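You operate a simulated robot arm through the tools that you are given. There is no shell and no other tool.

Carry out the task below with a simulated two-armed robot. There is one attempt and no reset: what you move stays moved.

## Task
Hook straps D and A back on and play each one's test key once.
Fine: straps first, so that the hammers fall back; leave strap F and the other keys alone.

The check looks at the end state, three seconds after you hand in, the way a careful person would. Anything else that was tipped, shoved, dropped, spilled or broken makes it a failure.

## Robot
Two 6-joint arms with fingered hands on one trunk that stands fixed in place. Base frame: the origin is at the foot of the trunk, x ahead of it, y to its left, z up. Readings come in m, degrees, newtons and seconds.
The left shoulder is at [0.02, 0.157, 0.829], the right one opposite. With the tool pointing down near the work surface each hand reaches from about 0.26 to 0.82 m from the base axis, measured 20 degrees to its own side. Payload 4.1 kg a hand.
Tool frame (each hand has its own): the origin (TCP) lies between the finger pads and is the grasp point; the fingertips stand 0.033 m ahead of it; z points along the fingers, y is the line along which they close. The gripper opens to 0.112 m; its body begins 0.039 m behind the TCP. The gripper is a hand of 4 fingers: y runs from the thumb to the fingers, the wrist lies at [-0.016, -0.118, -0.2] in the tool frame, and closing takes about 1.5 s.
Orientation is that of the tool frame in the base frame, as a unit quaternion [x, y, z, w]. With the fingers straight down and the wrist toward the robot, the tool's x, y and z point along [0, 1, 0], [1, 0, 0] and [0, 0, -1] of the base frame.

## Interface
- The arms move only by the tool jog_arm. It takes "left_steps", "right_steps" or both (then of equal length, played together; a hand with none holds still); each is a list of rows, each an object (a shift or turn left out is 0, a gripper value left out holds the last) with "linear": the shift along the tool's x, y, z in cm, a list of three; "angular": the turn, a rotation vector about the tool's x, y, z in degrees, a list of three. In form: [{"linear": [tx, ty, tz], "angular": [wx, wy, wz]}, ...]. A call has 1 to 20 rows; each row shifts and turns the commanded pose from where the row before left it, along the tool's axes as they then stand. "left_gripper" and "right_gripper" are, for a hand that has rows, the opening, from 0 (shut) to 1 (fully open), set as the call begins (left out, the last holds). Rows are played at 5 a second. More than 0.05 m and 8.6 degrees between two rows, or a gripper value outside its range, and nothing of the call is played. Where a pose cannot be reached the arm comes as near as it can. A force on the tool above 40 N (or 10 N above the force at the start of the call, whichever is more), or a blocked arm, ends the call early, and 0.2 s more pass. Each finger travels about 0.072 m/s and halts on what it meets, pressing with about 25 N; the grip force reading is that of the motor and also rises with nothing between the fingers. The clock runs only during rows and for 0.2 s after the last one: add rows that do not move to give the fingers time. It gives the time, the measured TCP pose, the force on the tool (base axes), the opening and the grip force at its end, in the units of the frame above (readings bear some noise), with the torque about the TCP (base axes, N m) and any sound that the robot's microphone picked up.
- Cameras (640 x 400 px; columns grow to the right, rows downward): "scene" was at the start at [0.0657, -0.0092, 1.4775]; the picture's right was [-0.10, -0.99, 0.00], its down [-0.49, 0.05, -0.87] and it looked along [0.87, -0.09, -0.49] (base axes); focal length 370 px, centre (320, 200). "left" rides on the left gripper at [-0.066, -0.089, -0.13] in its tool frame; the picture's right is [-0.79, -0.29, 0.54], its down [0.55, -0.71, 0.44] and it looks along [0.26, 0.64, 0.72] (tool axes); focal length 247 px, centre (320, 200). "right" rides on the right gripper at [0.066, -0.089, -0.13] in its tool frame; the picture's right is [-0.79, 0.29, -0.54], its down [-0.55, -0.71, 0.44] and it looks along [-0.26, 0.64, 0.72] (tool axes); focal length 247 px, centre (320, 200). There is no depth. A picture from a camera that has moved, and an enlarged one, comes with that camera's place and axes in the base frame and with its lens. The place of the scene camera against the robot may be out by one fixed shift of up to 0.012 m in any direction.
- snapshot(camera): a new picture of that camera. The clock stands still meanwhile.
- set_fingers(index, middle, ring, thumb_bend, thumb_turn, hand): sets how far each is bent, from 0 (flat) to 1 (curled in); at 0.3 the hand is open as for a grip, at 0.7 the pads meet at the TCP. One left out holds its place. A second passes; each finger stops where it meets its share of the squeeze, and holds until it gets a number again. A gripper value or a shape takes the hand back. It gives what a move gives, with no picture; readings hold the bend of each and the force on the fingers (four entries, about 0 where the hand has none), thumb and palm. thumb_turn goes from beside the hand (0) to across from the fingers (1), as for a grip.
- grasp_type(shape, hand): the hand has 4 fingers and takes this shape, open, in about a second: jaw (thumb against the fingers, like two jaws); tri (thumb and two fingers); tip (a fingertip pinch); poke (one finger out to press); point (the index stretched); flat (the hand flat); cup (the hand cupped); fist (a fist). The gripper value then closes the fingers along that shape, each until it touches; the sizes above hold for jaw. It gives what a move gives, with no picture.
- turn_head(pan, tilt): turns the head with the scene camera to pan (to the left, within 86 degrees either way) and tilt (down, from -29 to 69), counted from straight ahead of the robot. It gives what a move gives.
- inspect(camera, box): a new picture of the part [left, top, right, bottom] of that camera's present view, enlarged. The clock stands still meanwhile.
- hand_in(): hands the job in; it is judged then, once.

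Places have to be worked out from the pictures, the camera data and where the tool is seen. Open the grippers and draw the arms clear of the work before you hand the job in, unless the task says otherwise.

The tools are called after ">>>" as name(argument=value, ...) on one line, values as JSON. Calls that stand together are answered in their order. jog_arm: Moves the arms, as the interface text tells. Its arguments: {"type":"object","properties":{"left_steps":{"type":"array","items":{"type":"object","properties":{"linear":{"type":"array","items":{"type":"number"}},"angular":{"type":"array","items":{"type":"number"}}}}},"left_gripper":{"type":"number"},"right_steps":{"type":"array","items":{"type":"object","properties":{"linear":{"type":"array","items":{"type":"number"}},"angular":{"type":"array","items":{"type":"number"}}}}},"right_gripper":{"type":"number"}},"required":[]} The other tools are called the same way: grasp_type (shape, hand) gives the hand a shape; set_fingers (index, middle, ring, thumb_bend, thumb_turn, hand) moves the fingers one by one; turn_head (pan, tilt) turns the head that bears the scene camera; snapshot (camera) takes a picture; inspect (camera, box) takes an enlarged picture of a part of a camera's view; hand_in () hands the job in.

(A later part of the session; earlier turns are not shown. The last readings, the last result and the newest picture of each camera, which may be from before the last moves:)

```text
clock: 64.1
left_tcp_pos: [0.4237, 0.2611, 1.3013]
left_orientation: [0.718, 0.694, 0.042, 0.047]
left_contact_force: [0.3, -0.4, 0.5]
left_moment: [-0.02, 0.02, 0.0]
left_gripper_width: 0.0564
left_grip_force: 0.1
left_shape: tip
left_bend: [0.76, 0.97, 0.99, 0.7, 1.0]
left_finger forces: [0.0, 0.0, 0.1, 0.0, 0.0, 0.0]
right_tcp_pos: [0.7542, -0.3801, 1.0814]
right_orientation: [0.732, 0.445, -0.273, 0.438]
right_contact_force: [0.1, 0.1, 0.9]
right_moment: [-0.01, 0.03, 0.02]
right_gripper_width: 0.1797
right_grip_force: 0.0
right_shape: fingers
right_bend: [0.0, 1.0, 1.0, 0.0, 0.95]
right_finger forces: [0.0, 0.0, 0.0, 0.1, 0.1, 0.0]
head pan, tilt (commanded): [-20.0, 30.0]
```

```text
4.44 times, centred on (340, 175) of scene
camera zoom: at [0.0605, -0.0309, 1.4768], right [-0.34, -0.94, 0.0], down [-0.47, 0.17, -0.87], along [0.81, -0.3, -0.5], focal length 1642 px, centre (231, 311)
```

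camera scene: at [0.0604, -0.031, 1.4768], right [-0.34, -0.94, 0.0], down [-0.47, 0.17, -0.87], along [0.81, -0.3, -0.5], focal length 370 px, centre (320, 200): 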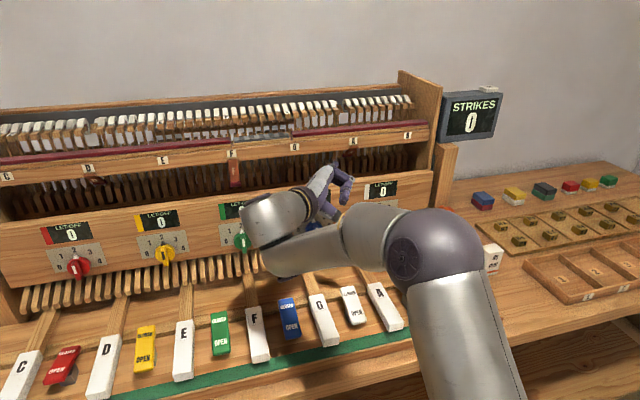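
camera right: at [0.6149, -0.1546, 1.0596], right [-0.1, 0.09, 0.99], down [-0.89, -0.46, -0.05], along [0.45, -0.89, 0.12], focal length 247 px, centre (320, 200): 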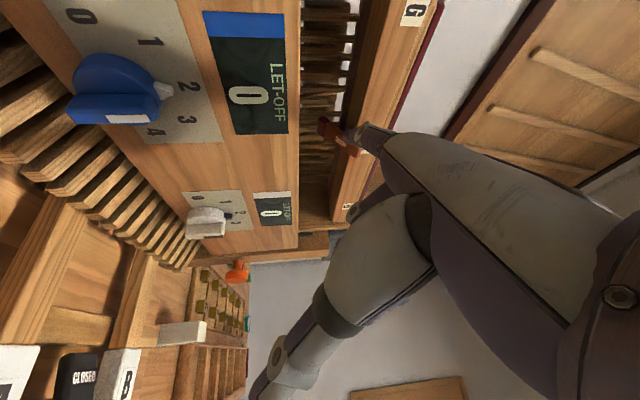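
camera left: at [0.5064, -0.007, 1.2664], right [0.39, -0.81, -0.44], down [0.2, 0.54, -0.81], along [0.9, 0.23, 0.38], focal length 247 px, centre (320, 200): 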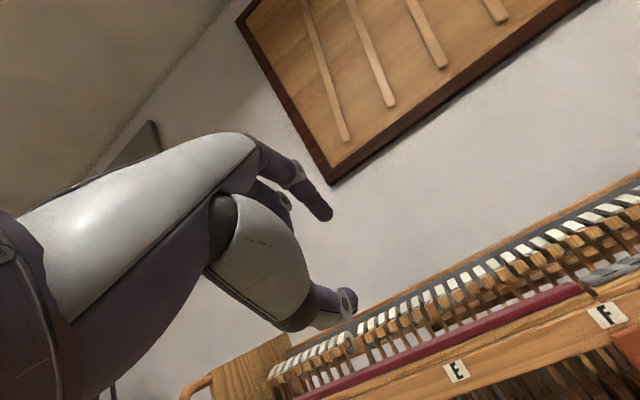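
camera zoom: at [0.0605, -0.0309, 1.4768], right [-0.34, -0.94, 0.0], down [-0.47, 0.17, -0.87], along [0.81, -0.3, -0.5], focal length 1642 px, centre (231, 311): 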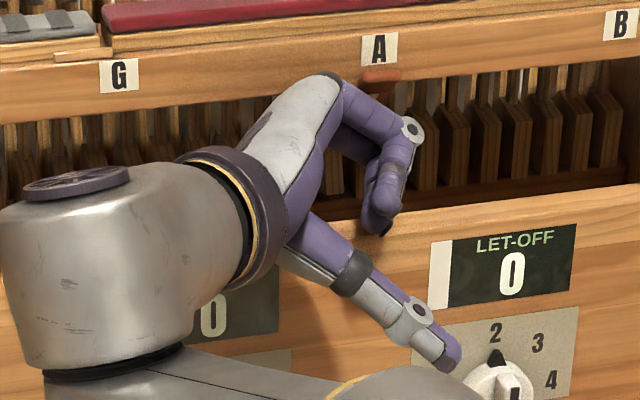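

The right-camera view shows the strap's bulb occluding the fingertip, so the finger is behind the strap, with no contact yet. Now I pull toward me slowly.

>>> jog_arm(right_steps=[{"linear": [-0.34, -0.72, -0.05]}, {"linear": [-0.34, -0.72, -0.05]}, {"linear": [-0.34, -0.72, -0.05]}])

>>> inspect(camera="right", box=[260, 60, 420, 180])

>>> inspect(camera="scene", box=[280, 130, 400, 220])

```text
clock: 64.9
left_tcp_pos: [0.4231, 0.2609, 1.3004]
left_orientation: [0.718, 0.693, 0.042, 0.046]
left_contact_force: [-0.1, 0.0, 0.8]
left_moment: [-0.03, 0.01, 0.0]
left_gripper_width: 0.056
left_grip_force: 0.0
left_shape: tip
left_bend: [0.76, 0.97, 0.99, 0.7, 1.0]
left_finger forces: [0.1, 0.0, 0.0, 0.1, 0.1, 0.1]
right_tcp_pos: [0.7296, -0.3762, 1.0827]
right_orientation: [0.732, 0.445, -0.273, 0.438]
right_contact_force: [0.5, 0.1, 0.0]
right_moment: [0.0, 0.0, 0.03]
right_gripper_width: 0.18
right_grip_force: 0.0
right_shape: fingers
right_bend: [0.0, 1.0, 1.0, 0.0, 0.95]
right_finger forces: [0.0, 0.0, 0.0, 0.0, 0.0, 0.0]
head pan, tilt (commanded): [-20.0, 30.0]
```

```text
3.33 times, centred on (340, 120) of right
camera zoom: at [0.6816, -0.2152, 1.0558], right [-0.1, 0.09, 0.99], down [-0.89, -0.46, -0.05], along [0.45, -0.89, 0.12], focal length 823 px, centre (253, 467)
```

zoom: 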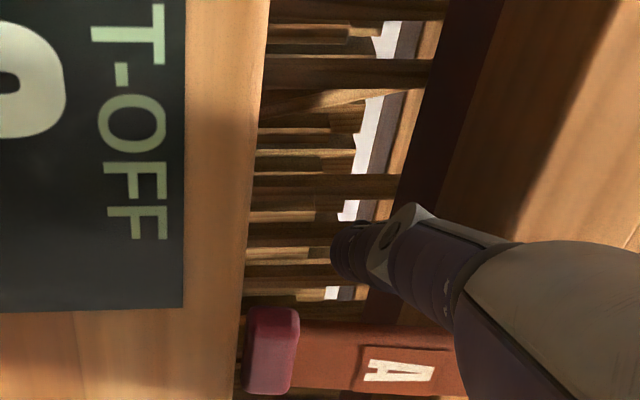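

```text
4.44 times, centred on (340, 175) of scene
camera zoom: at [0.0606, -0.031, 1.4768], right [-0.34, -0.94, 0.0], down [-0.47, 0.17, -0.87], along [0.81, -0.3, -0.5], focal length 1642 px, centre (231, 311)
```

zoom: 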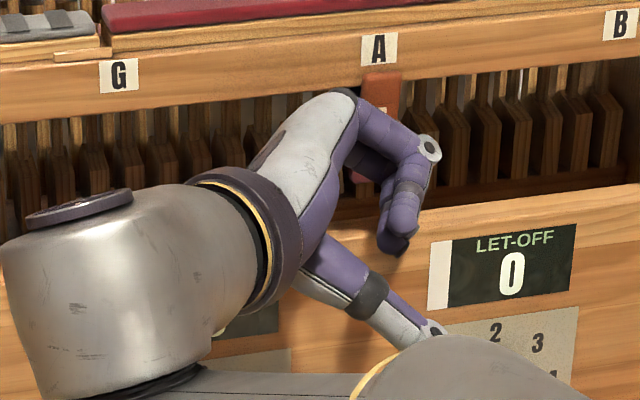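

Strap A snapped down to vertical, hanging like strap F. Now I back out along the same path: left first, then straight back.

>>> jog_arm(right_steps=[{"linear": [0.49, -0.165, -0.97]}, {"linear": [0.49, -0.165, -0.97]}, {"linear": [0.49, -0.165, -0.97]}, {"linear": [0.49, -0.165, -0.97]}, {"linear": [0.49, -0.165, -0.97]}, {"linear": [-0.84, -1.81, -0.12]}, {"linear": [-0.84, -1.81, -0.12]}, {"linear": [-0.84, -1.81, -0.12]}, {"linear": [-0.84, -1.81, -0.12]}, {"linear": [-0.84, -1.81, -0.12]}])

>>> turn_head(pan=-5.8, tilt=29.6)

>>> snapshot(camera="scene")

>>> inspect(camera="scene", box=[400, 90, 530, 200])

>>> snapshot(camera="right")

```text
clock: 67.1
left_tcp_pos: [0.4237, 0.2605, 1.3019]
left_orientation: [0.718, 0.693, 0.043, 0.047]
left_contact_force: [-0.1, 0.3, 0.3]
left_moment: [-0.01, -0.01, 0.0]
left_gripper_width: 0.056
left_grip_force: 0.1
left_shape: tip
left_bend: [0.76, 0.97, 0.99, 0.7, 1.0]
left_finger forces: [0.0, 0.0, 0.0, 0.0, 0.1, 0.0]
right_tcp_pos: [0.6353, -0.3153, 1.0808]
right_orientation: [0.732, 0.445, -0.273, 0.438]
right_contact_force: [-0.1, -0.9, -0.8]
right_moment: [-0.04, -0.02, 0.01]
right_gripper_width: 0.1799
right_grip_force: 0.1
right_shape: fingers
right_bend: [0.0, 1.0, 1.0, 0.0, 0.95]
right_finger forces: [0.1, 0.1, 0.1, 0.0, 0.0, 0.0]
head pan, tilt (commanded): [-20.0, 30.0]
```

```text
clock: 67.9
left_tcp_pos: [0.4257, 0.2606, 1.3012]
left_orientation: [0.718, 0.693, 0.044, 0.048]
left_contact_force: [-0.3, -0.3, 1.1]
left_moment: [0.07, 0.0, -0.01]
left_gripper_width: 0.056
left_grip_force: 0.1
left_shape: tip
left_bend: [0.76, 0.97, 0.99, 0.7, 1.0]
left_finger forces: [0.1, 0.0, 0.0, 0.1, 0.0, 0.0]
right_tcp_pos: [0.635, -0.3162, 1.0805]
right_orientation: [0.732, 0.445, -0.273, 0.437]
right_contact_force: [0.0, 0.1, 1.1]
right_moment: [-0.02, -0.01, 0.01]
right_gripper_width: 0.1798
right_grip_force: 0.1
right_shape: fingers
right_bend: [0.0, 1.0, 1.0, 0.0, 0.95]
right_finger forces: [0.0, 0.0, 0.0, 0.1, 0.0, 0.0]
head pan, tilt (commanded): [-5.8, 29.6]
```

```text
taken
camera scene: at [0.0656, -0.0093, 1.4774], right [-0.1, -0.99, 0.0], down [-0.49, 0.05, -0.87], along [0.86, -0.09, -0.49], focal length 370 px, centre (320, 200)
```

scene: 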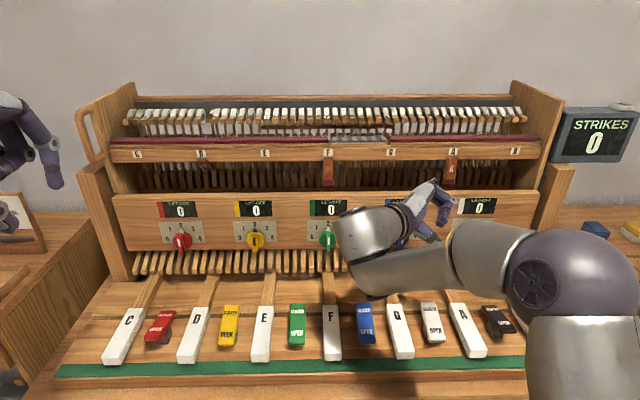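

```text
3.64 times, centred on (465, 145) of scene
camera zoom: at [0.0656, -0.0093, 1.4774], right [-0.1, -0.99, 0.0], down [-0.49, 0.05, -0.87], along [0.86, -0.09, -0.49], focal length 1344 px, centre (-207, 400)
```

zoom: 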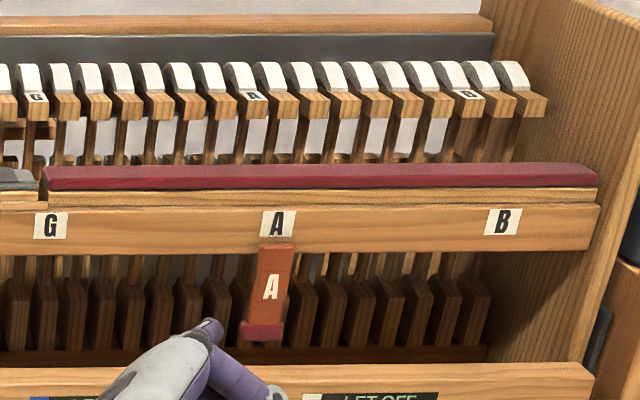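

```text
taken
camera right: at [0.5872, -0.1529, 1.055], right [-0.1, 0.09, 0.99], down [-0.89, -0.46, -0.05], along [0.45, -0.89, 0.12], focal length 247 px, centre (320, 200)
```

right: 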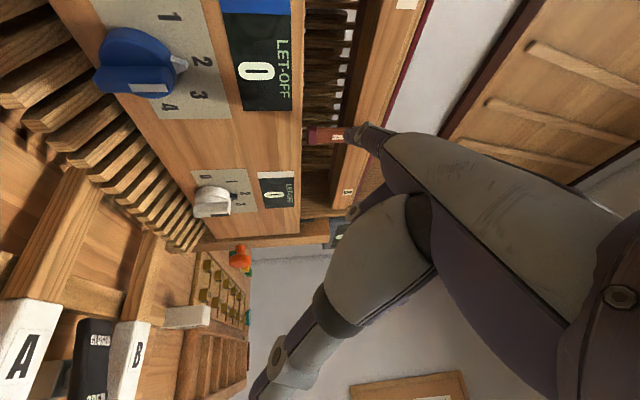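

Strap A is on and hammer A has fallen back into line. Now I'll raise and park the right arm, and bring the left arm (mirror pose) to its starting attitude for strap D, with the left index straight and the rest folded.

>>> set_fingers(hand="left", index=0.0, middle=1.0, ring=1.0, thumb_bend=0.0, thumb_turn=1.0)

>>> jog_arm(left_steps=[{"linear": [3.26, 1.19, 1.76]}, {"linear": [3.26, 1.19, 1.76]}, {"linear": [3.26, 1.19, 1.76]}, {"linear": [3.26, 1.19, 1.76]}, {"linear": [3.26, 1.19, 1.76]}, {"angular": [-7.5, 0, 0]}, {"angular": [-7.5, 0, 0]}, {"angular": [-7.5, 0, 0]}, {"angular": [-7.5, 0, 0]}], right_steps=[{"linear": [-2.56, 1.29, -1.52]}, {"linear": [-2.56, 1.29, -1.52]}, {"linear": [-2.56, 1.29, -1.52]}, {"linear": [-2.56, 1.29, -1.52]}, {"linear": [-2.44, -2.1, 2.33]}, {"linear": [-2.44, -2.1, 2.33]}, {"linear": [-2.44, -2.1, 2.33]}, {"linear": [-2.44, -2.1, 2.33]}, {"linear": [-2.44, -2.1, 2.33]}])

>>> snapshot(camera="scene")

```text
clock: 68.9
left_tcp_pos: [0.4252, 0.2614, 1.3004]
left_orientation: [0.718, 0.693, 0.043, 0.047]
left_contact_force: [-0.1, -0.2, 0.9]
left_moment: [0.01, -0.01, -0.01]
left_gripper_width: 0.1793
left_grip_force: 0.0
left_shape: fingers
left_bend: [0.0, 1.0, 1.0, 0.0, 0.95]
left_finger forces: [0.0, 0.1, 0.0, 0.0, 0.0, 0.0]
right_tcp_pos: [0.6344, -0.315, 1.082]
right_orientation: [0.732, 0.445, -0.272, 0.438]
right_contact_force: [1.0, 0.9, 0.1]
right_moment: [-0.03, -0.02, -0.03]
right_gripper_width: 0.1796
right_grip_force: 0.0
right_shape: fingers
right_bend: [0.0, 1.0, 1.0, 0.0, 0.95]
right_finger forces: [0.0, 0.0, 0.0, 0.1, 0.0, 0.1]
head pan, tilt (commanded): [-5.8, 29.6]
```

```text
clock: 70.9
left_tcp_pos: [0.5014, 0.4227, 1.2213]
left_orientation: [0.681, 0.659, 0.221, 0.23]
left_contact_force: [0.1, -0.9, -1.2]
left_moment: [0.02, 0.02, 0.02]
left_gripper_width: 0.1796
left_grip_force: 0.0
left_shape: fingers
left_bend: [0.0, 1.0, 1.0, 0.0, 0.95]
left_finger forces: [0.1, 0.1, 0.0, 0.1, 0.0, 0.0]
right_tcp_pos: [0.4844, -0.4449, 1.2114]
right_orientation: [0.731, 0.446, -0.273, 0.438]
right_contact_force: [0.5, 0.6, 0.1]
right_moment: [-0.01, 0.0, -0.01]
right_gripper_width: 0.1798
right_grip_force: 0.1
right_shape: fingers
right_bend: [0.0, 1.0, 1.0, 0.0, 0.95]
right_finger forces: [0.1, 0.0, 0.0, 0.0, 0.0, 0.0]
head pan, tilt (commanded): [-5.8, 29.6]
```

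```text
taken
camera scene: at [0.0662, -0.009, 1.4774], right [-0.1, -0.99, 0.0], down [-0.49, 0.05, -0.87], along [0.86, -0.09, -0.49], focal length 370 px, centre (320, 200)
```

scene: 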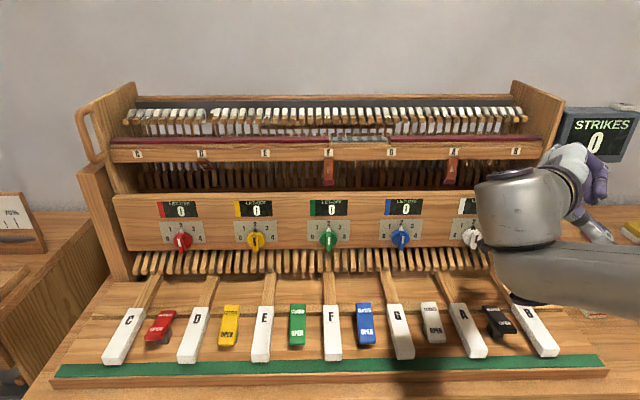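

Both moves were clean. Now the left hand: yaw +42° and roll +50° about the finger axis, mirroring what worked on the right.

>>> jog_arm(left_steps=[{"angular": [0, 5.13, -6.75]}, {"angular": [0, 5.13, -6.75]}, {"angular": [0, 5.13, -6.75]}, {"angular": [0, 5.13, -6.75]}, {"angular": [0, 5.13, -6.75]}, {"angular": [0, 6.19, 5.68]}, {"angular": [0, 6.19, 5.68]}, {"angular": [0, 6.19, 5.68]}, {"angular": [0, 6.19, 5.68]}, {"angular": [0, 6.19, 5.68]}, {"angular": [0, 6.19, 5.68]}])

>>> snapshot(camera="scene")

```text
clock: 73.3
left_tcp_pos: [0.4932, 0.448, 1.2198]
left_orientation: [0.67, 0.584, 0.434, -0.148]
left_contact_force: [0.1, 0.3, -0.9]
left_moment: [-0.01, 0.0, 0.0]
left_gripper_width: 0.1794
left_grip_force: 0.0
left_shape: fingers
left_bend: [0.0, 1.0, 1.0, 0.0, 0.95]
left_finger forces: [0.0, 0.0, 0.0, 0.0, 0.0, 0.1]
left hand out of reach, approached as far as the arm can: row 1, 2, 3, 4, 5
right_tcp_pos: [0.4838, -0.4445, 1.2123]
right_orientation: [0.732, 0.444, -0.275, 0.438]
right_contact_force: [0.1, -0.7, 0.5]
right_moment: [-0.01, 0.02, 0.01]
right_gripper_width: 0.1797
right_grip_force: 0.1
right_shape: fingers
right_bend: [0.0, 1.0, 1.0, 0.0, 0.95]
right_finger forces: [0.0, 0.1, 0.1, 0.0, 0.1, 0.0]
head pan, tilt (commanded): [-5.8, 29.6]
```

```text
taken
camera scene: at [0.0656, -0.0092, 1.4774], right [-0.1, -0.99, 0.0], down [-0.49, 0.05, -0.87], along [0.87, -0.09, -0.49], focal length 370 px, centre (320, 200)
```

scene: 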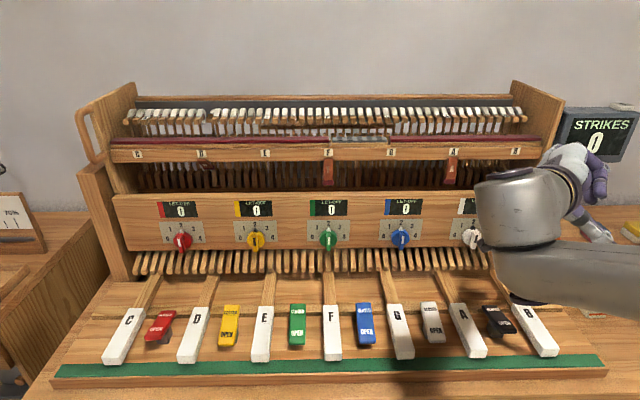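

The yaw only got partway (finger points ~16° left of straight ahead). I'll move the left hand toward the middle first, then yaw the remaining ~24°.

>>> jog_arm(left_steps=[{"linear": [-2.5, 2.31, -2.03]}, {"linear": [-2.5, 2.31, -2.03]}, {"linear": [-2.5, 2.31, -2.03]}, {"linear": [-2.5, 2.31, -2.03]}, {"angular": [6.04, 2.47, -4.64]}, {"angular": [6.04, 2.47, -4.64]}, {"angular": [6.04, 2.47, -4.64]}, {"linear": [0, 0, 0]}])

>>> snapshot(camera="scene")

>>> snapshot(camera="left")

```text
clock: 75.1
left_tcp_pos: [0.5491, 0.301, 1.2216]
left_orientation: [0.534, 0.712, 0.392, -0.234]
left_contact_force: [-0.1, -0.2, -0.2]
left_moment: [-0.03, 0.02, -0.02]
left_gripper_width: 0.1796
left_grip_force: 0.0
left_shape: fingers
left_bend: [0.0, 1.0, 1.0, 0.0, 0.95]
left_finger forces: [0.0, 0.0, 0.0, 0.0, 0.0, 0.0]
right_tcp_pos: [0.4845, -0.444, 1.2121]
right_orientation: [0.732, 0.446, -0.274, 0.437]
right_contact_force: [0.1, 0.7, -0.5]
right_moment: [-0.02, 0.03, 0.03]
right_gripper_width: 0.1796
right_grip_force: 0.2
right_shape: fingers
right_bend: [0.0, 1.0, 1.0, 0.0, 0.95]
right_finger forces: [0.0, 0.1, 0.0, 0.0, 0.0, 0.0]
head pan, tilt (commanded): [-5.8, 29.6]
```

```text
taken
camera scene: at [0.0655, -0.0092, 1.4774], right [-0.1, -0.99, 0.0], down [-0.49, 0.05, -0.87], along [0.87, -0.09, -0.49], focal length 370 px, centre (320, 200)
```

scene: 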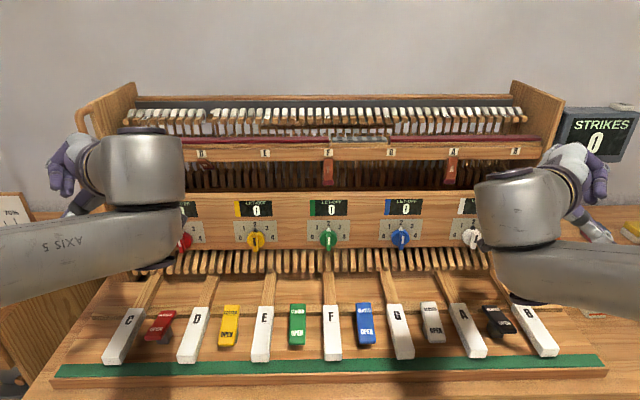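

```text
taken
camera left: at [0.4755, 0.1443, 1.2202], right [0.03, -0.06, -1.0], down [-0.81, 0.58, -0.06], along [0.58, 0.81, -0.03], focal length 247 px, centre (320, 200)
```

left: 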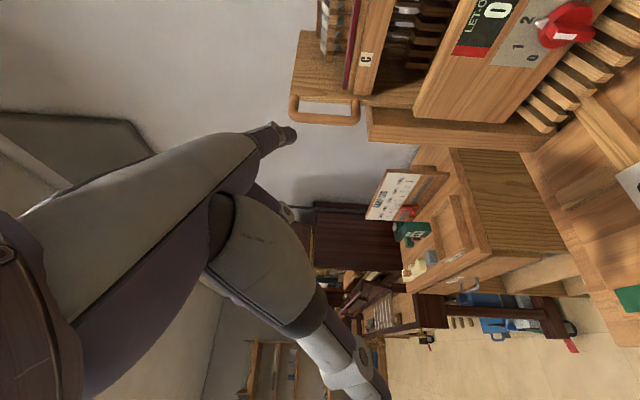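

The left finger now points 40° left as wanted. I'll level it (pitch +8°) and move toward the front of strap D, staying high.

>>> jog_arm(left_steps=[{"angular": [-5.18, 4.12, -4.5]}, {"linear": [-3.17, 2.08, -2.31]}, {"linear": [-3.17, 2.08, -2.31]}, {"linear": [-3.17, 2.08, -2.31]}, {"linear": [-3.17, 2.08, -2.31]}, {"linear": [-3.17, 2.08, -2.31]}, {"linear": [0, 0, 0]}])

>>> snapshot(camera="scene")

>>> snapshot(camera="left")

```text
clock: 76.7
left_tcp_pos: [0.6918, 0.1286, 1.2019]
left_orientation: [0.501, 0.704, 0.451, -0.221]
left_contact_force: [-0.1, -0.3, -0.1]
left_moment: [0.01, 0.0, -0.02]
left_gripper_width: 0.1797
left_grip_force: 0.1
left_shape: fingers
left_bend: [0.0, 1.0, 1.0, 0.0, 0.95]
left_finger forces: [0.0, 0.0, 0.0, 0.1, 0.1, 0.0]
right_tcp_pos: [0.4836, -0.4437, 1.2112]
right_orientation: [0.732, 0.445, -0.274, 0.438]
right_contact_force: [0.0, -0.2, -0.4]
right_moment: [0.01, -0.03, 0.0]
right_gripper_width: 0.1797
right_grip_force: 0.0
right_shape: fingers
right_bend: [0.0, 1.0, 1.0, 0.0, 0.95]
right_finger forces: [0.1, 0.0, 0.1, 0.0, 0.0, 0.0]
head pan, tilt (commanded): [-5.8, 29.6]
```

```text
taken
camera scene: at [0.0655, -0.0091, 1.4774], right [-0.1, -0.99, 0.0], down [-0.49, 0.05, -0.87], along [0.87, -0.09, -0.49], focal length 370 px, centre (320, 200)
```

scene: 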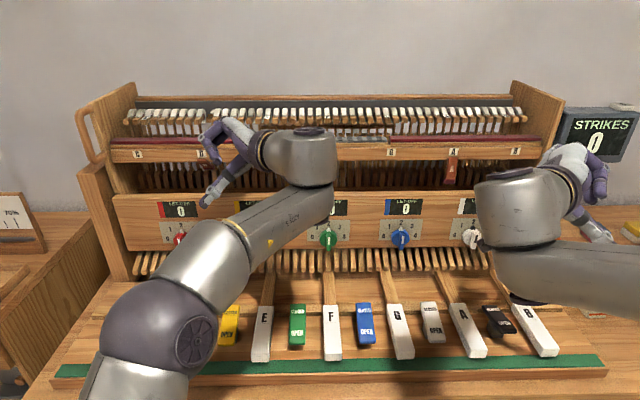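

```text
taken
camera left: at [0.6187, -0.0248, 1.1778], right [0.14, 0.03, -0.99], down [-0.8, 0.59, -0.09], along [0.58, 0.81, 0.11], focal length 247 px, centre (320, 200)
```

left: 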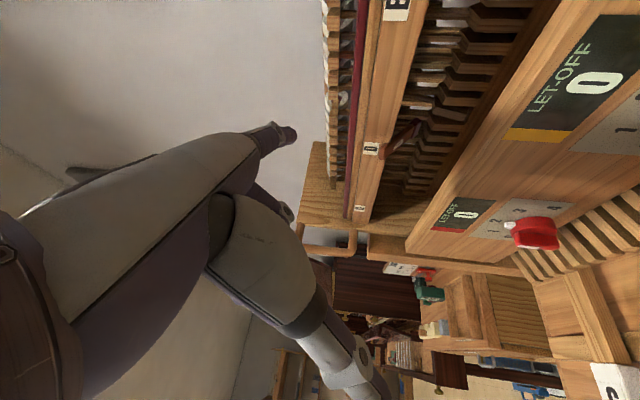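

Reached cleanly. I'll zoom on strap D in the left camera to fix its coordinates.

>>> inspect(camera="left", box=[330, 90, 450, 180])

>>> inspect(camera="left", box=[240, 100, 340, 180])

```text
4.44 times, centred on (390, 135) of left
camera zoom: at [0.6187, -0.0248, 1.1778], right [0.14, 0.03, -0.99], down [-0.8, 0.59, -0.09], along [0.58, 0.81, 0.11], focal length 1098 px, centre (9, 489)
```

zoom: 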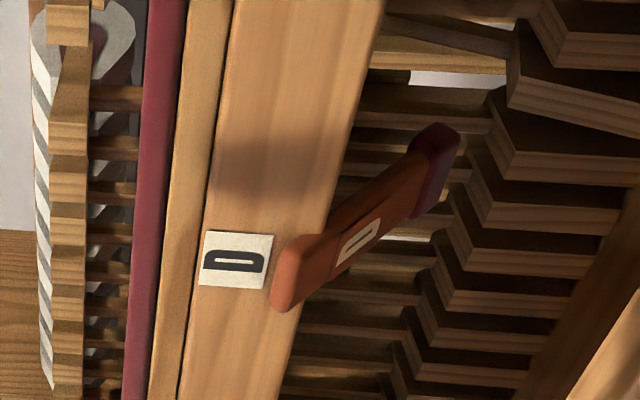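

```text
5.00 times, centred on (290, 140) of left
camera zoom: at [0.6187, -0.0248, 1.1778], right [0.14, 0.03, -0.99], down [-0.8, 0.59, -0.09], along [0.58, 0.81, 0.11], focal length 1235 px, centre (470, 500)
```

zoom: 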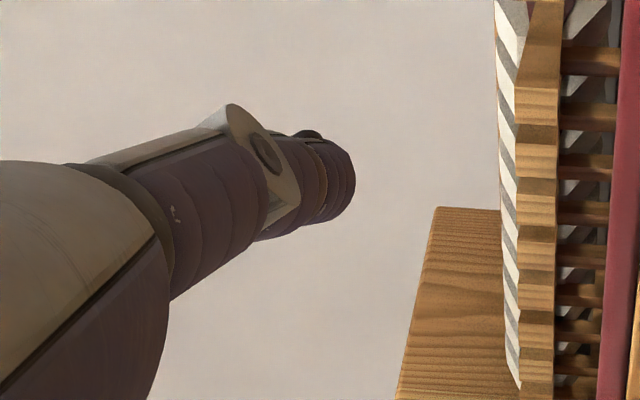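

Strap D matches strap A's geometry: hinge (f 0.819, z 1.142), bulb (f 0.862, z 1.102), centre l≈0.240. The left fingertip is at (f 0.791, l 0.191, z 1.237). I'll lower it to slot height in front of the rail, right of the strap.

>>> jog_arm(left_steps=[{"linear": [-1.84, -0.92, 1.27]}, {"linear": [-1.84, -0.92, 1.27]}, {"linear": [-1.84, -0.92, 1.27]}, {"linear": [-1.84, -0.92, 1.27]}, {"linear": [-1.84, -0.92, 1.27]}])

>>> snapshot(camera="scene")

>>> inspect(camera="left", box=[240, 80, 400, 200])

```text
clock: 77.9
left_tcp_pos: [0.6958, 0.133, 1.0821]
left_orientation: [0.501, 0.705, 0.452, -0.22]
left_contact_force: [0.5, -0.4, 0.0]
left_moment: [-0.02, -0.01, 0.0]
left_gripper_width: 0.1797
left_grip_force: 0.1
left_shape: fingers
left_bend: [0.0, 1.0, 1.0, 0.0, 0.95]
left_finger forces: [0.0, 0.0, 0.0, 0.0, 0.0, 0.0]
right_tcp_pos: [0.484, -0.4444, 1.212]
right_orientation: [0.731, 0.446, -0.274, 0.438]
right_contact_force: [-0.4, 0.2, -1.0]
right_moment: [-0.02, 0.01, 0.04]
right_gripper_width: 0.1796
right_grip_force: 0.0
right_shape: fingers
right_bend: [0.0, 1.0, 1.0, 0.0, 0.95]
right_finger forces: [0.0, 0.0, 0.0, 0.0, 0.1, 0.1]
head pan, tilt (commanded): [-5.8, 29.6]
```

```text
taken
camera scene: at [0.0655, -0.0093, 1.4774], right [-0.1, -0.99, 0.0], down [-0.49, 0.05, -0.87], along [0.87, -0.09, -0.49], focal length 370 px, centre (320, 200)
```

scene: 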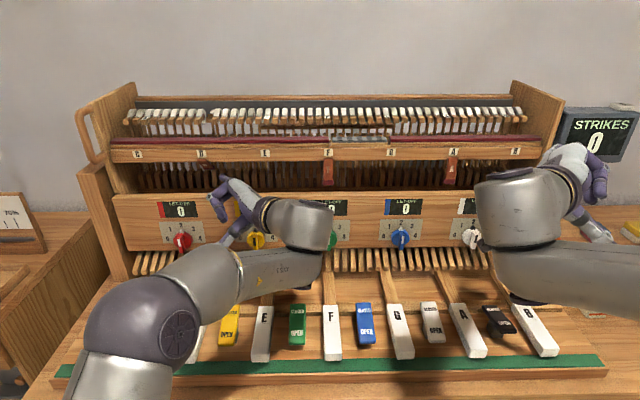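

```text
3.33 times, centred on (320, 140) of left
camera zoom: at [0.6223, -0.0209, 1.0582], right [0.14, 0.03, -0.99], down [-0.8, 0.59, -0.09], along [0.58, 0.81, 0.11], focal length 823 px, centre (320, 400)
```

zoom: 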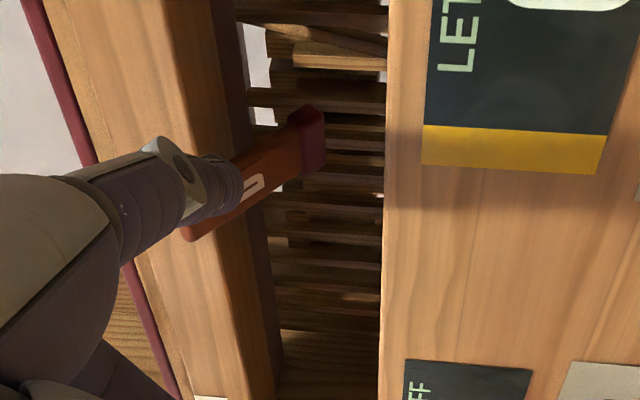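

Tip at (f 0.795, l 0.196, z 1.117), right of strap D with no contact. Now insert ~10 cm forward, staying right of the strap.

>>> jog_arm(left_steps=[{"linear": [-0.72, 1.47, 0.217]}, {"linear": [-0.72, 1.47, 0.217]}, {"linear": [-0.72, 1.47, 0.217]}, {"linear": [-0.72, 1.47, 0.217]}])

>>> inspect(camera="left", box=[220, 60, 380, 180])

>>> inspect(camera="scene", box=[140, 120, 280, 240])

```text
clock: 78.9
left_tcp_pos: [0.7616, 0.1327, 1.0786]
left_orientation: [0.5, 0.705, 0.451, -0.221]
left_contact_force: [0.4, -0.4, 0.5]
left_moment: [-0.05, 0.03, -0.02]
left_gripper_width: 0.1798
left_grip_force: 0.2
left_shape: fingers
left_bend: [0.0, 1.0, 1.0, 0.0, 0.95]
left_finger forces: [0.0, 0.0, 0.1, 0.0, 0.0, 0.1]
right_tcp_pos: [0.4826, -0.4447, 1.2128]
right_orientation: [0.732, 0.445, -0.274, 0.438]
right_contact_force: [-0.5, 0.0, 1.0]
right_moment: [0.0, -0.02, 0.01]
right_gripper_width: 0.1798
right_grip_force: 0.1
right_shape: fingers
right_bend: [0.0, 1.0, 1.0, 0.0, 0.95]
right_finger forces: [0.1, 0.0, 0.0, 0.0, 0.1, 0.0]
head pan, tilt (commanded): [-5.8, 29.6]
```

```text
3.33 times, centred on (300, 120) of left
camera zoom: at [0.6887, -0.0217, 1.0547], right [0.14, 0.03, -0.99], down [-0.8, 0.59, -0.09], along [0.58, 0.81, 0.11], focal length 823 px, centre (387, 467)
```

zoom: 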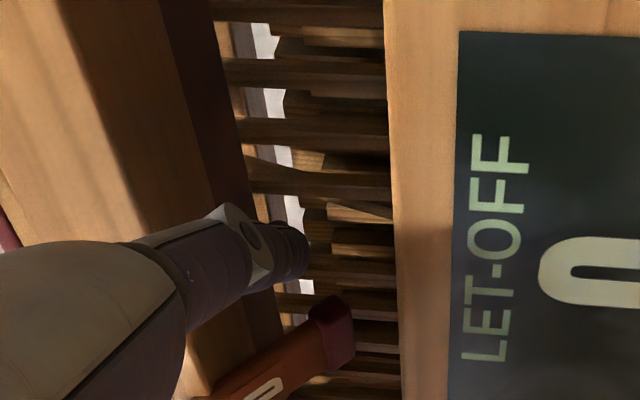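

```text
3.33 times, centred on (210, 180) of scene
camera zoom: at [0.0652, -0.009, 1.4775], right [-0.1, -0.99, 0.0], down [-0.49, 0.05, -0.87], along [0.87, -0.09, -0.49], focal length 1232 px, centre (687, 267)
```

zoom: 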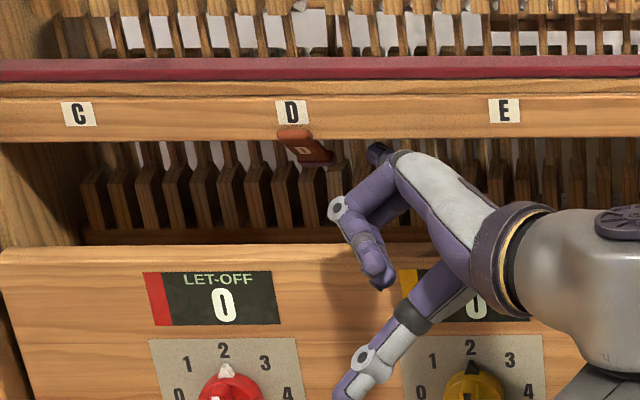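

Clear so far (tip f 0.860, l 0.201). Finish the insertion and begin sliding left behind the strap.

>>> jog_arm(left_steps=[{"linear": [-0.74, 1.52, 0.125]}, {"linear": [-0.74, 1.52, 0.125]}, {"linear": [0.44, 0.15, 0.8]}, {"linear": [0.44, 0.15, 0.8]}, {"linear": [0.44, 0.15, 0.8]}])

>>> inspect(camera="left", box=[220, 60, 380, 180])

>>> inspect(camera="scene", box=[140, 120, 280, 240])

```text
clock: 80.1
left_tcp_pos: [0.7673, 0.1609, 1.0761]
left_orientation: [0.501, 0.704, 0.452, -0.221]
left_contact_force: [-0.1, -3.0, 0.1]
left_moment: [0.09, -0.02, -0.28]
left_gripper_width: 0.1807
left_grip_force: 1.3
left_shape: fingers
left_bend: [0.0, 1.0, 1.0, 0.0, 0.95]
left_finger forces: [2.6, 0.0, 0.1, 0.0, 0.1, 0.0]
left hand out of reach, approached as far as the arm can: row 1, 2
right_tcp_pos: [0.4851, -0.4447, 1.2115]
right_orientation: [0.732, 0.445, -0.273, 0.438]
right_contact_force: [0.3, -0.5, -0.2]
right_moment: [-0.03, -0.02, -0.01]
right_gripper_width: 0.1797
right_grip_force: 0.1
right_shape: fingers
right_bend: [0.0, 1.0, 1.0, 0.0, 0.95]
right_finger forces: [0.0, 0.0, 0.0, 0.0, 0.0, 0.1]
head pan, tilt (commanded): [-5.8, 29.6]
```

```text
3.33 times, centred on (300, 120) of left
camera zoom: at [0.6939, 0.0075, 1.053], right [0.14, 0.03, -0.99], down [-0.8, 0.59, -0.09], along [0.58, 0.81, 0.11], focal length 823 px, centre (387, 467)
```

zoom: 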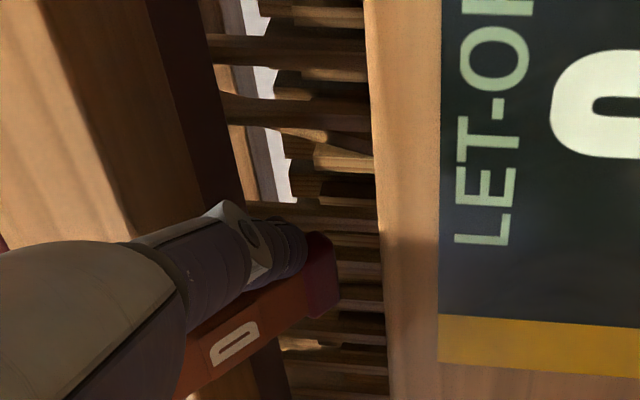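

```text
3.33 times, centred on (210, 180) of scene
camera zoom: at [0.0656, -0.0094, 1.4774], right [-0.1, -0.99, 0.0], down [-0.49, 0.05, -0.87], along [0.86, -0.09, -0.49], focal length 1232 px, centre (687, 267)
```

zoom: 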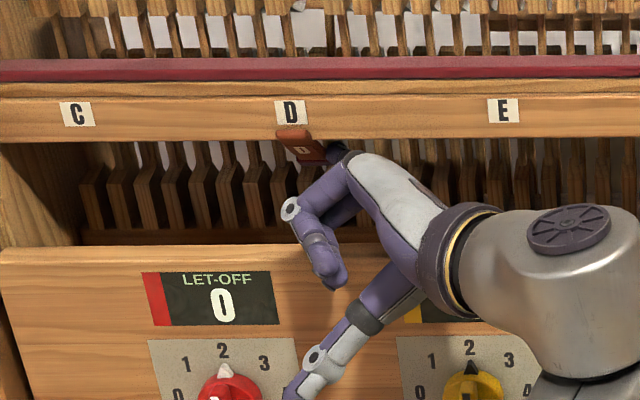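

The left arm ran out of forward reach (tip f≈0.864), so the fingertip is just touching the side of strap D lightly (3 N). I'll release sideways, back out, and re-approach with the finger yawed 10° more forward, which shortens the needed wrist reach.

>>> jog_arm(left_steps=[{"linear": [-0.66, -0.225, -1.21]}, {"linear": [-0.66, -0.225, -1.21]}, {"linear": [0.76, -1.57, -0.13]}, {"linear": [0.76, -1.57, -0.13]}, {"linear": [0.76, -1.57, -0.13]}, {"linear": [0.76, -1.57, -0.13]}, {"angular": [-3.82, -2.07, 2.47]}, {"angular": [-3.82, -2.07, 2.47]}])

>>> inspect(camera="left", box=[220, 60, 380, 180])

>>> inspect(camera="scene", box=[140, 100, 280, 220])

```text
clock: 81.9
left_tcp_pos: [0.7754, 0.1123, 1.0909]
left_orientation: [0.56, 0.659, 0.467, -0.183]
left_contact_force: [-3.8, 3.5, -14.0]
left_moment: [0.4, 0.66, 0.06]
left_gripper_width: 0.1752
left_grip_force: 6.8
left_shape: fingers
left_bend: [0.03, 1.0, 1.0, 0.0, 0.95]
left_finger forces: [14.0, 0.0, 0.1, 0.0, 0.0, 0.0]
left hand out of reach, approached as far as the arm can: row 4, 5, 6, 7, 8
right_tcp_pos: [0.4853, -0.4431, 1.2112]
right_orientation: [0.732, 0.446, -0.273, 0.438]
right_contact_force: [-0.3, 0.1, -0.5]
right_moment: [-0.01, -0.01, 0.02]
right_gripper_width: 0.1797
right_grip_force: 0.1
right_shape: fingers
right_bend: [0.0, 1.0, 1.0, 0.0, 0.95]
right_finger forces: [0.1, 0.0, 0.0, 0.0, 0.0, 0.0]
head pan, tilt (commanded): [-5.8, 29.6]
```

```text
3.33 times, centred on (300, 120) of left
camera zoom: at [0.6769, -0.0263, 1.068], right [0.13, 0.01, -0.99], down [-0.69, 0.72, -0.09], along [0.71, 0.7, 0.1], focal length 823 px, centre (387, 467)
```

zoom: 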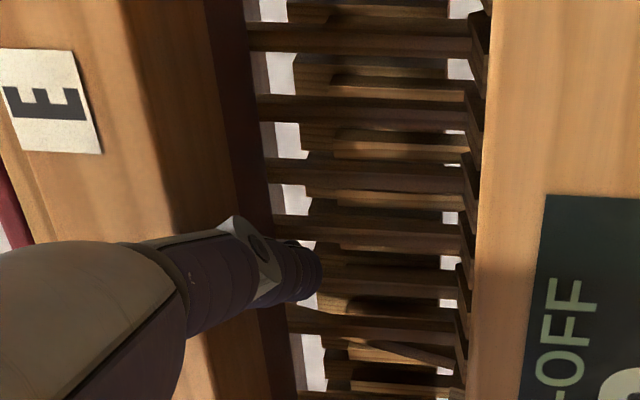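

```text
3.33 times, centred on (210, 160) of scene
camera zoom: at [0.0659, -0.0091, 1.4774], right [-0.1, -0.99, 0.0], down [-0.49, 0.05, -0.87], along [0.86, -0.09, -0.49], focal length 1232 px, centre (687, 333)
```

zoom: 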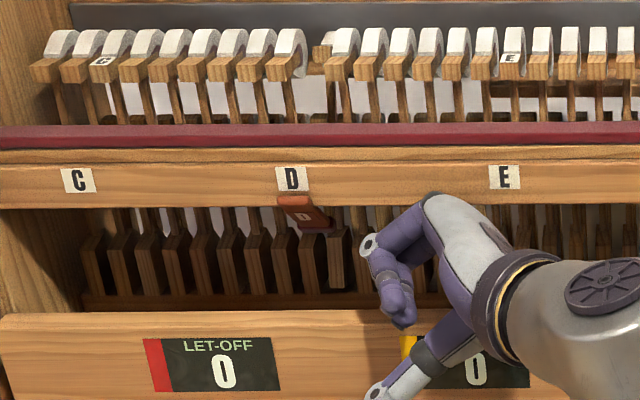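

The arm is near full extension, so it drifted and the index is now pressing up on the rail's underside (14 N) well right of the strap. I'll look at the whole scene, then lower and draw back in small steps.

>>> snapshot(camera="scene")

>>> jog_arm(left_steps=[{"linear": [-0.38, -0.2, 0.25]}, {"linear": [-0.38, -0.2, 0.25]}])

```text
taken
camera scene: at [0.0659, -0.0091, 1.4774], right [-0.1, -0.99, 0.0], down [-0.49, 0.05, -0.87], along [0.86, -0.09, -0.49], focal length 370 px, centre (320, 200)
```

scene: 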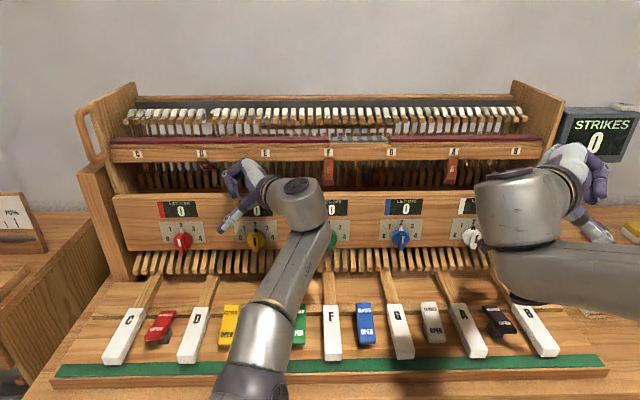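

```text
clock: 82.5
left_tcp_pos: [0.7768, 0.111, 1.0868]
left_orientation: [0.559, 0.658, 0.471, -0.178]
left_contact_force: [-0.4, 1.5, 0.0]
left_moment: [0.0, 0.03, -0.01]
left_gripper_width: 0.1795
left_grip_force: 0.0
left_shape: fingers
left_bend: [0.0, 1.0, 1.0, 0.0, 0.95]
left_finger forces: [0.1, 0.0, 0.0, 0.1, 0.0, 0.1]
right_tcp_pos: [0.4823, -0.445, 1.212]
right_orientation: [0.732, 0.446, -0.273, 0.438]
right_contact_force: [-0.2, -0.6, 0.3]
right_moment: [-0.05, 0.01, -0.02]
right_gripper_width: 0.1795
right_grip_force: 0.0
right_shape: fingers
right_bend: [0.0, 1.0, 1.0, 0.0, 0.95]
right_finger forces: [0.0, 0.0, 0.0, 0.0, 0.1, 0.0]
head pan, tilt (commanded): [-5.8, 29.6]
```

Released and freely reachable here: the tip is in the slot at (f 0.877, l 0.161, z 1.123), with the finger at 35° to the piano normal. Sliding left from here shortens the reach, so I'll go left and slightly deeper to just beside the strap.

>>> jog_arm(left_steps=[{"linear": [0.44, 0.22, 1.48]}, {"linear": [0.44, 0.22, 1.48]}, {"linear": [0.44, 0.22, 1.48]}])

>>> inspect(camera="left", box=[220, 60, 380, 180])

>>> snapshot(camera="scene")

```text
clock: 83.3
left_tcp_pos: [0.7942, 0.1542, 1.0771]
left_orientation: [0.559, 0.659, 0.47, -0.18]
left_contact_force: [-0.6, 0.1, -0.4]
left_moment: [0.0, -0.02, 0.0]
left_gripper_width: 0.1795
left_grip_force: 0.0
left_shape: fingers
left_bend: [0.0, 1.0, 1.0, 0.0, 0.95]
left_finger forces: [0.1, 0.0, 0.1, 0.0, 0.1, 0.0]
left hand out of reach, approached as far as the arm can: row 1
right_tcp_pos: [0.4841, -0.4444, 1.2127]
right_orientation: [0.731, 0.446, -0.274, 0.437]
right_contact_force: [0.2, -0.1, -0.8]
right_moment: [0.02, -0.01, 0.03]
right_gripper_width: 0.1794
right_grip_force: 0.1
right_shape: fingers
right_bend: [0.0, 1.0, 1.0, 0.0, 0.95]
right_finger forces: [0.0, 0.0, 0.0, 0.0, 0.0, 0.0]
head pan, tilt (commanded): [-5.8, 29.6]
```

```text
3.33 times, centred on (300, 120) of left
camera zoom: at [0.6971, 0.0142, 1.0534], right [0.14, 0.01, -0.99], down [-0.69, 0.72, -0.09], along [0.71, 0.69, 0.11], focal length 823 px, centre (387, 467)
```

zoom: 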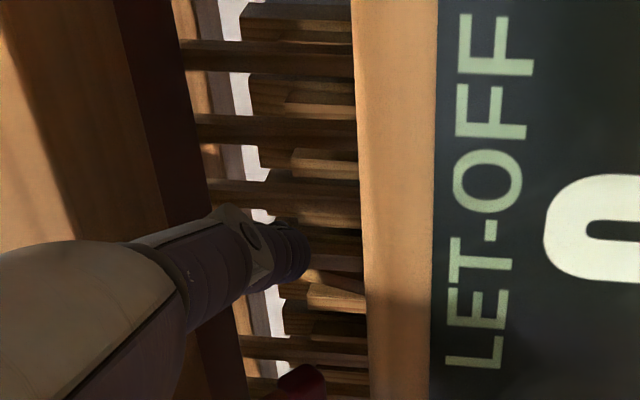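

```text
taken
camera scene: at [0.0656, -0.0094, 1.4774], right [-0.1, -0.99, 0.0], down [-0.49, 0.05, -0.87], along [0.87, -0.09, -0.49], focal length 370 px, centre (320, 200)
```

scene: 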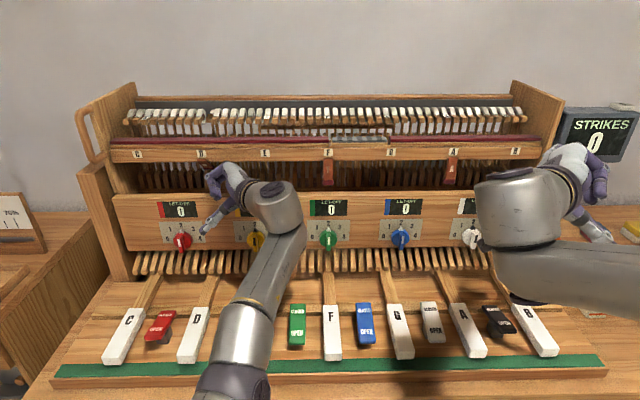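

Tip at (f 0.891, l 0.205, z 1.113), strap bulb just to its left. Now slide left ~3 cm so the fingertip overlaps behind the strap.

>>> jog_arm(left_steps=[{"linear": [0.49, 0.035, 0.635]}, {"linear": [0.49, 0.035, 0.635]}, {"linear": [0.49, 0.035, 0.635]}, {"linear": [0.49, 0.035, 0.635]}])

>>> inspect(camera="left", box=[220, 60, 380, 180])

>>> inspect(camera="scene", box=[140, 100, 280, 220])

```text
clock: 84.3
left_tcp_pos: [0.8035, 0.1833, 1.0806]
left_orientation: [0.559, 0.659, 0.469, -0.181]
left_contact_force: [-0.2, 0.3, -0.6]
left_moment: [0.0, 0.02, 0.03]
left_gripper_width: 0.1794
left_grip_force: 0.1
left_shape: fingers
left_bend: [0.0, 1.0, 1.0, 0.0, 0.95]
left_finger forces: [0.1, 0.1, 0.0, 0.0, 0.0, 0.0]
left hand out of reach, approached as far as the arm can: row 1, 3
right_tcp_pos: [0.4826, -0.4443, 1.2109]
right_orientation: [0.732, 0.445, -0.274, 0.437]
right_contact_force: [0.2, -0.1, 0.4]
right_moment: [0.02, -0.02, -0.01]
right_gripper_width: 0.1794
right_grip_force: 0.1
right_shape: fingers
right_bend: [0.0, 1.0, 1.0, 0.0, 0.95]
right_finger forces: [0.0, 0.0, 0.0, 0.1, 0.1, 0.0]
head pan, tilt (commanded): [-5.8, 29.6]
```

```text
3.33 times, centred on (300, 120) of left
camera zoom: at [0.7053, 0.0443, 1.0575], right [0.14, 0.01, -0.99], down [-0.69, 0.72, -0.09], along [0.71, 0.7, 0.11], focal length 823 px, centre (387, 467)
```

zoom: 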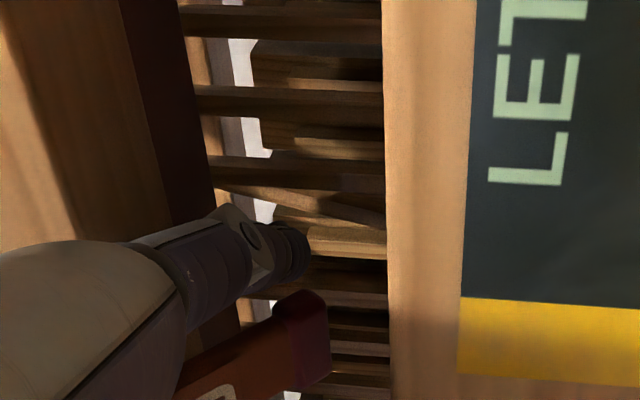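

```text
3.33 times, centred on (210, 160) of scene
camera zoom: at [0.0656, -0.0093, 1.4774], right [-0.1, -0.99, 0.0], down [-0.49, 0.05, -0.87], along [0.86, -0.09, -0.49], focal length 1232 px, centre (687, 333)
```

zoom: 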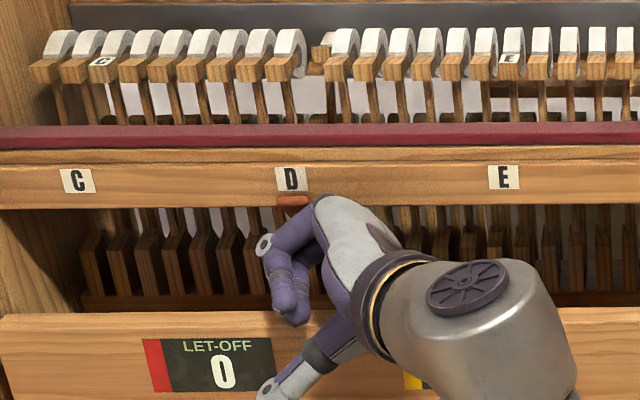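

Tip at (f 0.898, l 0.235, z 1.117), no contact. A little more overlap: another 9 mm left.

>>> jog_arm(left_steps=[{"linear": [0.31, -0.18, 0.33]}, {"linear": [0.31, -0.18, 0.33]}])

>>> inspect(camera="left", box=[220, 60, 380, 180])

```text
clock: 84.9
left_tcp_pos: [0.8053, 0.1896, 1.0835]
left_orientation: [0.561, 0.658, 0.469, -0.179]
left_contact_force: [-0.5, -0.8, 0.1]
left_moment: [-0.03, 0.02, -0.01]
left_gripper_width: 0.1796
left_grip_force: 0.1
left_shape: fingers
left_bend: [0.0, 1.0, 1.0, 0.0, 0.95]
left_finger forces: [0.0, 0.1, 0.0, 0.0, 0.1, 0.0]
left hand out of reach, approached as far as the arm can: row 1
right_tcp_pos: [0.4834, -0.445, 1.2119]
right_orientation: [0.732, 0.445, -0.274, 0.437]
right_contact_force: [0.1, -0.6, -0.7]
right_moment: [0.03, -0.01, 0.0]
right_gripper_width: 0.1795
right_grip_force: 0.0
right_shape: fingers
right_bend: [0.0, 1.0, 1.0, 0.0, 0.95]
right_finger forces: [0.1, 0.0, 0.0, 0.0, 0.0, 0.1]
head pan, tilt (commanded): [-5.8, 29.6]
```

```text
3.33 times, centred on (300, 120) of left
camera zoom: at [0.7072, 0.0522, 1.0593], right [0.14, 0.01, -0.99], down [-0.69, 0.72, -0.09], along [0.71, 0.69, 0.11], focal length 823 px, centre (387, 467)
```

zoom: 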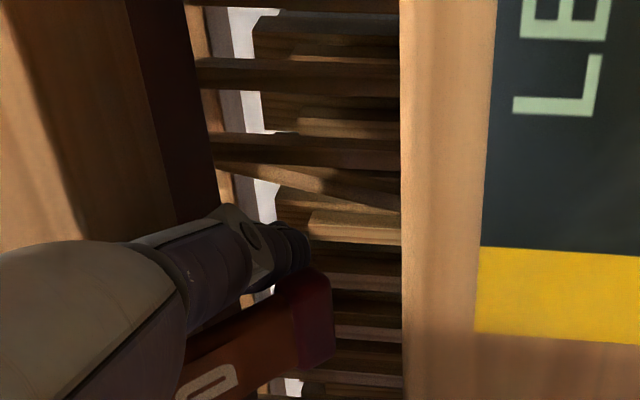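

The strap's bulb now overlaps the fingertip in view: finger is behind strap D (tip f 0.899, l 0.241). Pull toward me gently and check the motion.

>>> jog_arm(left_steps=[{"linear": [0.28, -0.72, -0.18]}, {"linear": [0.28, -0.72, -0.18]}, {"linear": [0.28, -0.72, -0.18]}])

>>> inspect(camera="left", box=[220, 60, 380, 180])

>>> inspect(camera="scene", box=[140, 100, 280, 220])

```text
clock: 85.7
left_tcp_pos: [0.8022, 0.1876, 1.0876]
left_orientation: [0.56, 0.658, 0.47, -0.179]
left_contact_force: [-0.2, 0.3, -0.9]
left_moment: [0.04, 0.09, 0.05]
left_gripper_width: 0.1794
left_grip_force: 0.2
left_shape: fingers
left_bend: [0.0, 1.0, 1.0, 0.0, 0.95]
left_finger forces: [1.2, 0.0, 0.1, 0.0, 0.1, 0.0]
left hand out of reach, approached as far as the arm can: row 1, 2, 3
right_tcp_pos: [0.4852, -0.4428, 1.2115]
right_orientation: [0.732, 0.445, -0.273, 0.438]
right_contact_force: [0.7, -0.2, -0.2]
right_moment: [-0.01, -0.02, 0.0]
right_gripper_width: 0.1797
right_grip_force: 0.0
right_shape: fingers
right_bend: [0.0, 1.0, 1.0, 0.0, 0.95]
right_finger forces: [0.0, 0.0, 0.1, 0.0, 0.0, 0.1]
head pan, tilt (commanded): [-5.8, 29.6]
```

```text
3.33 times, centred on (300, 120) of left
camera zoom: at [0.7045, 0.0479, 1.0646], right [0.14, 0.01, -0.99], down [-0.69, 0.72, -0.09], along [0.71, 0.69, 0.11], focal length 823 px, centre (387, 467)
```

zoom: 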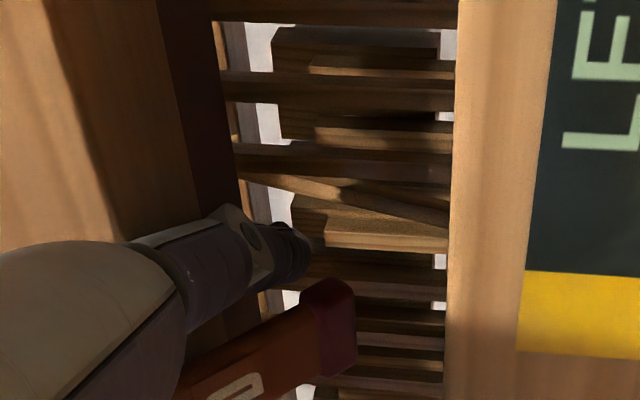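

```text
3.33 times, centred on (210, 160) of scene
camera zoom: at [0.0657, -0.0092, 1.4774], right [-0.1, -0.99, 0.0], down [-0.49, 0.05, -0.87], along [0.86, -0.09, -0.49], focal length 1232 px, centre (687, 333)
```

zoom: 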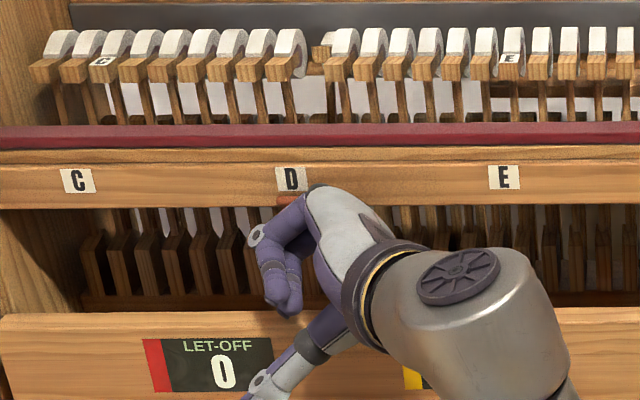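

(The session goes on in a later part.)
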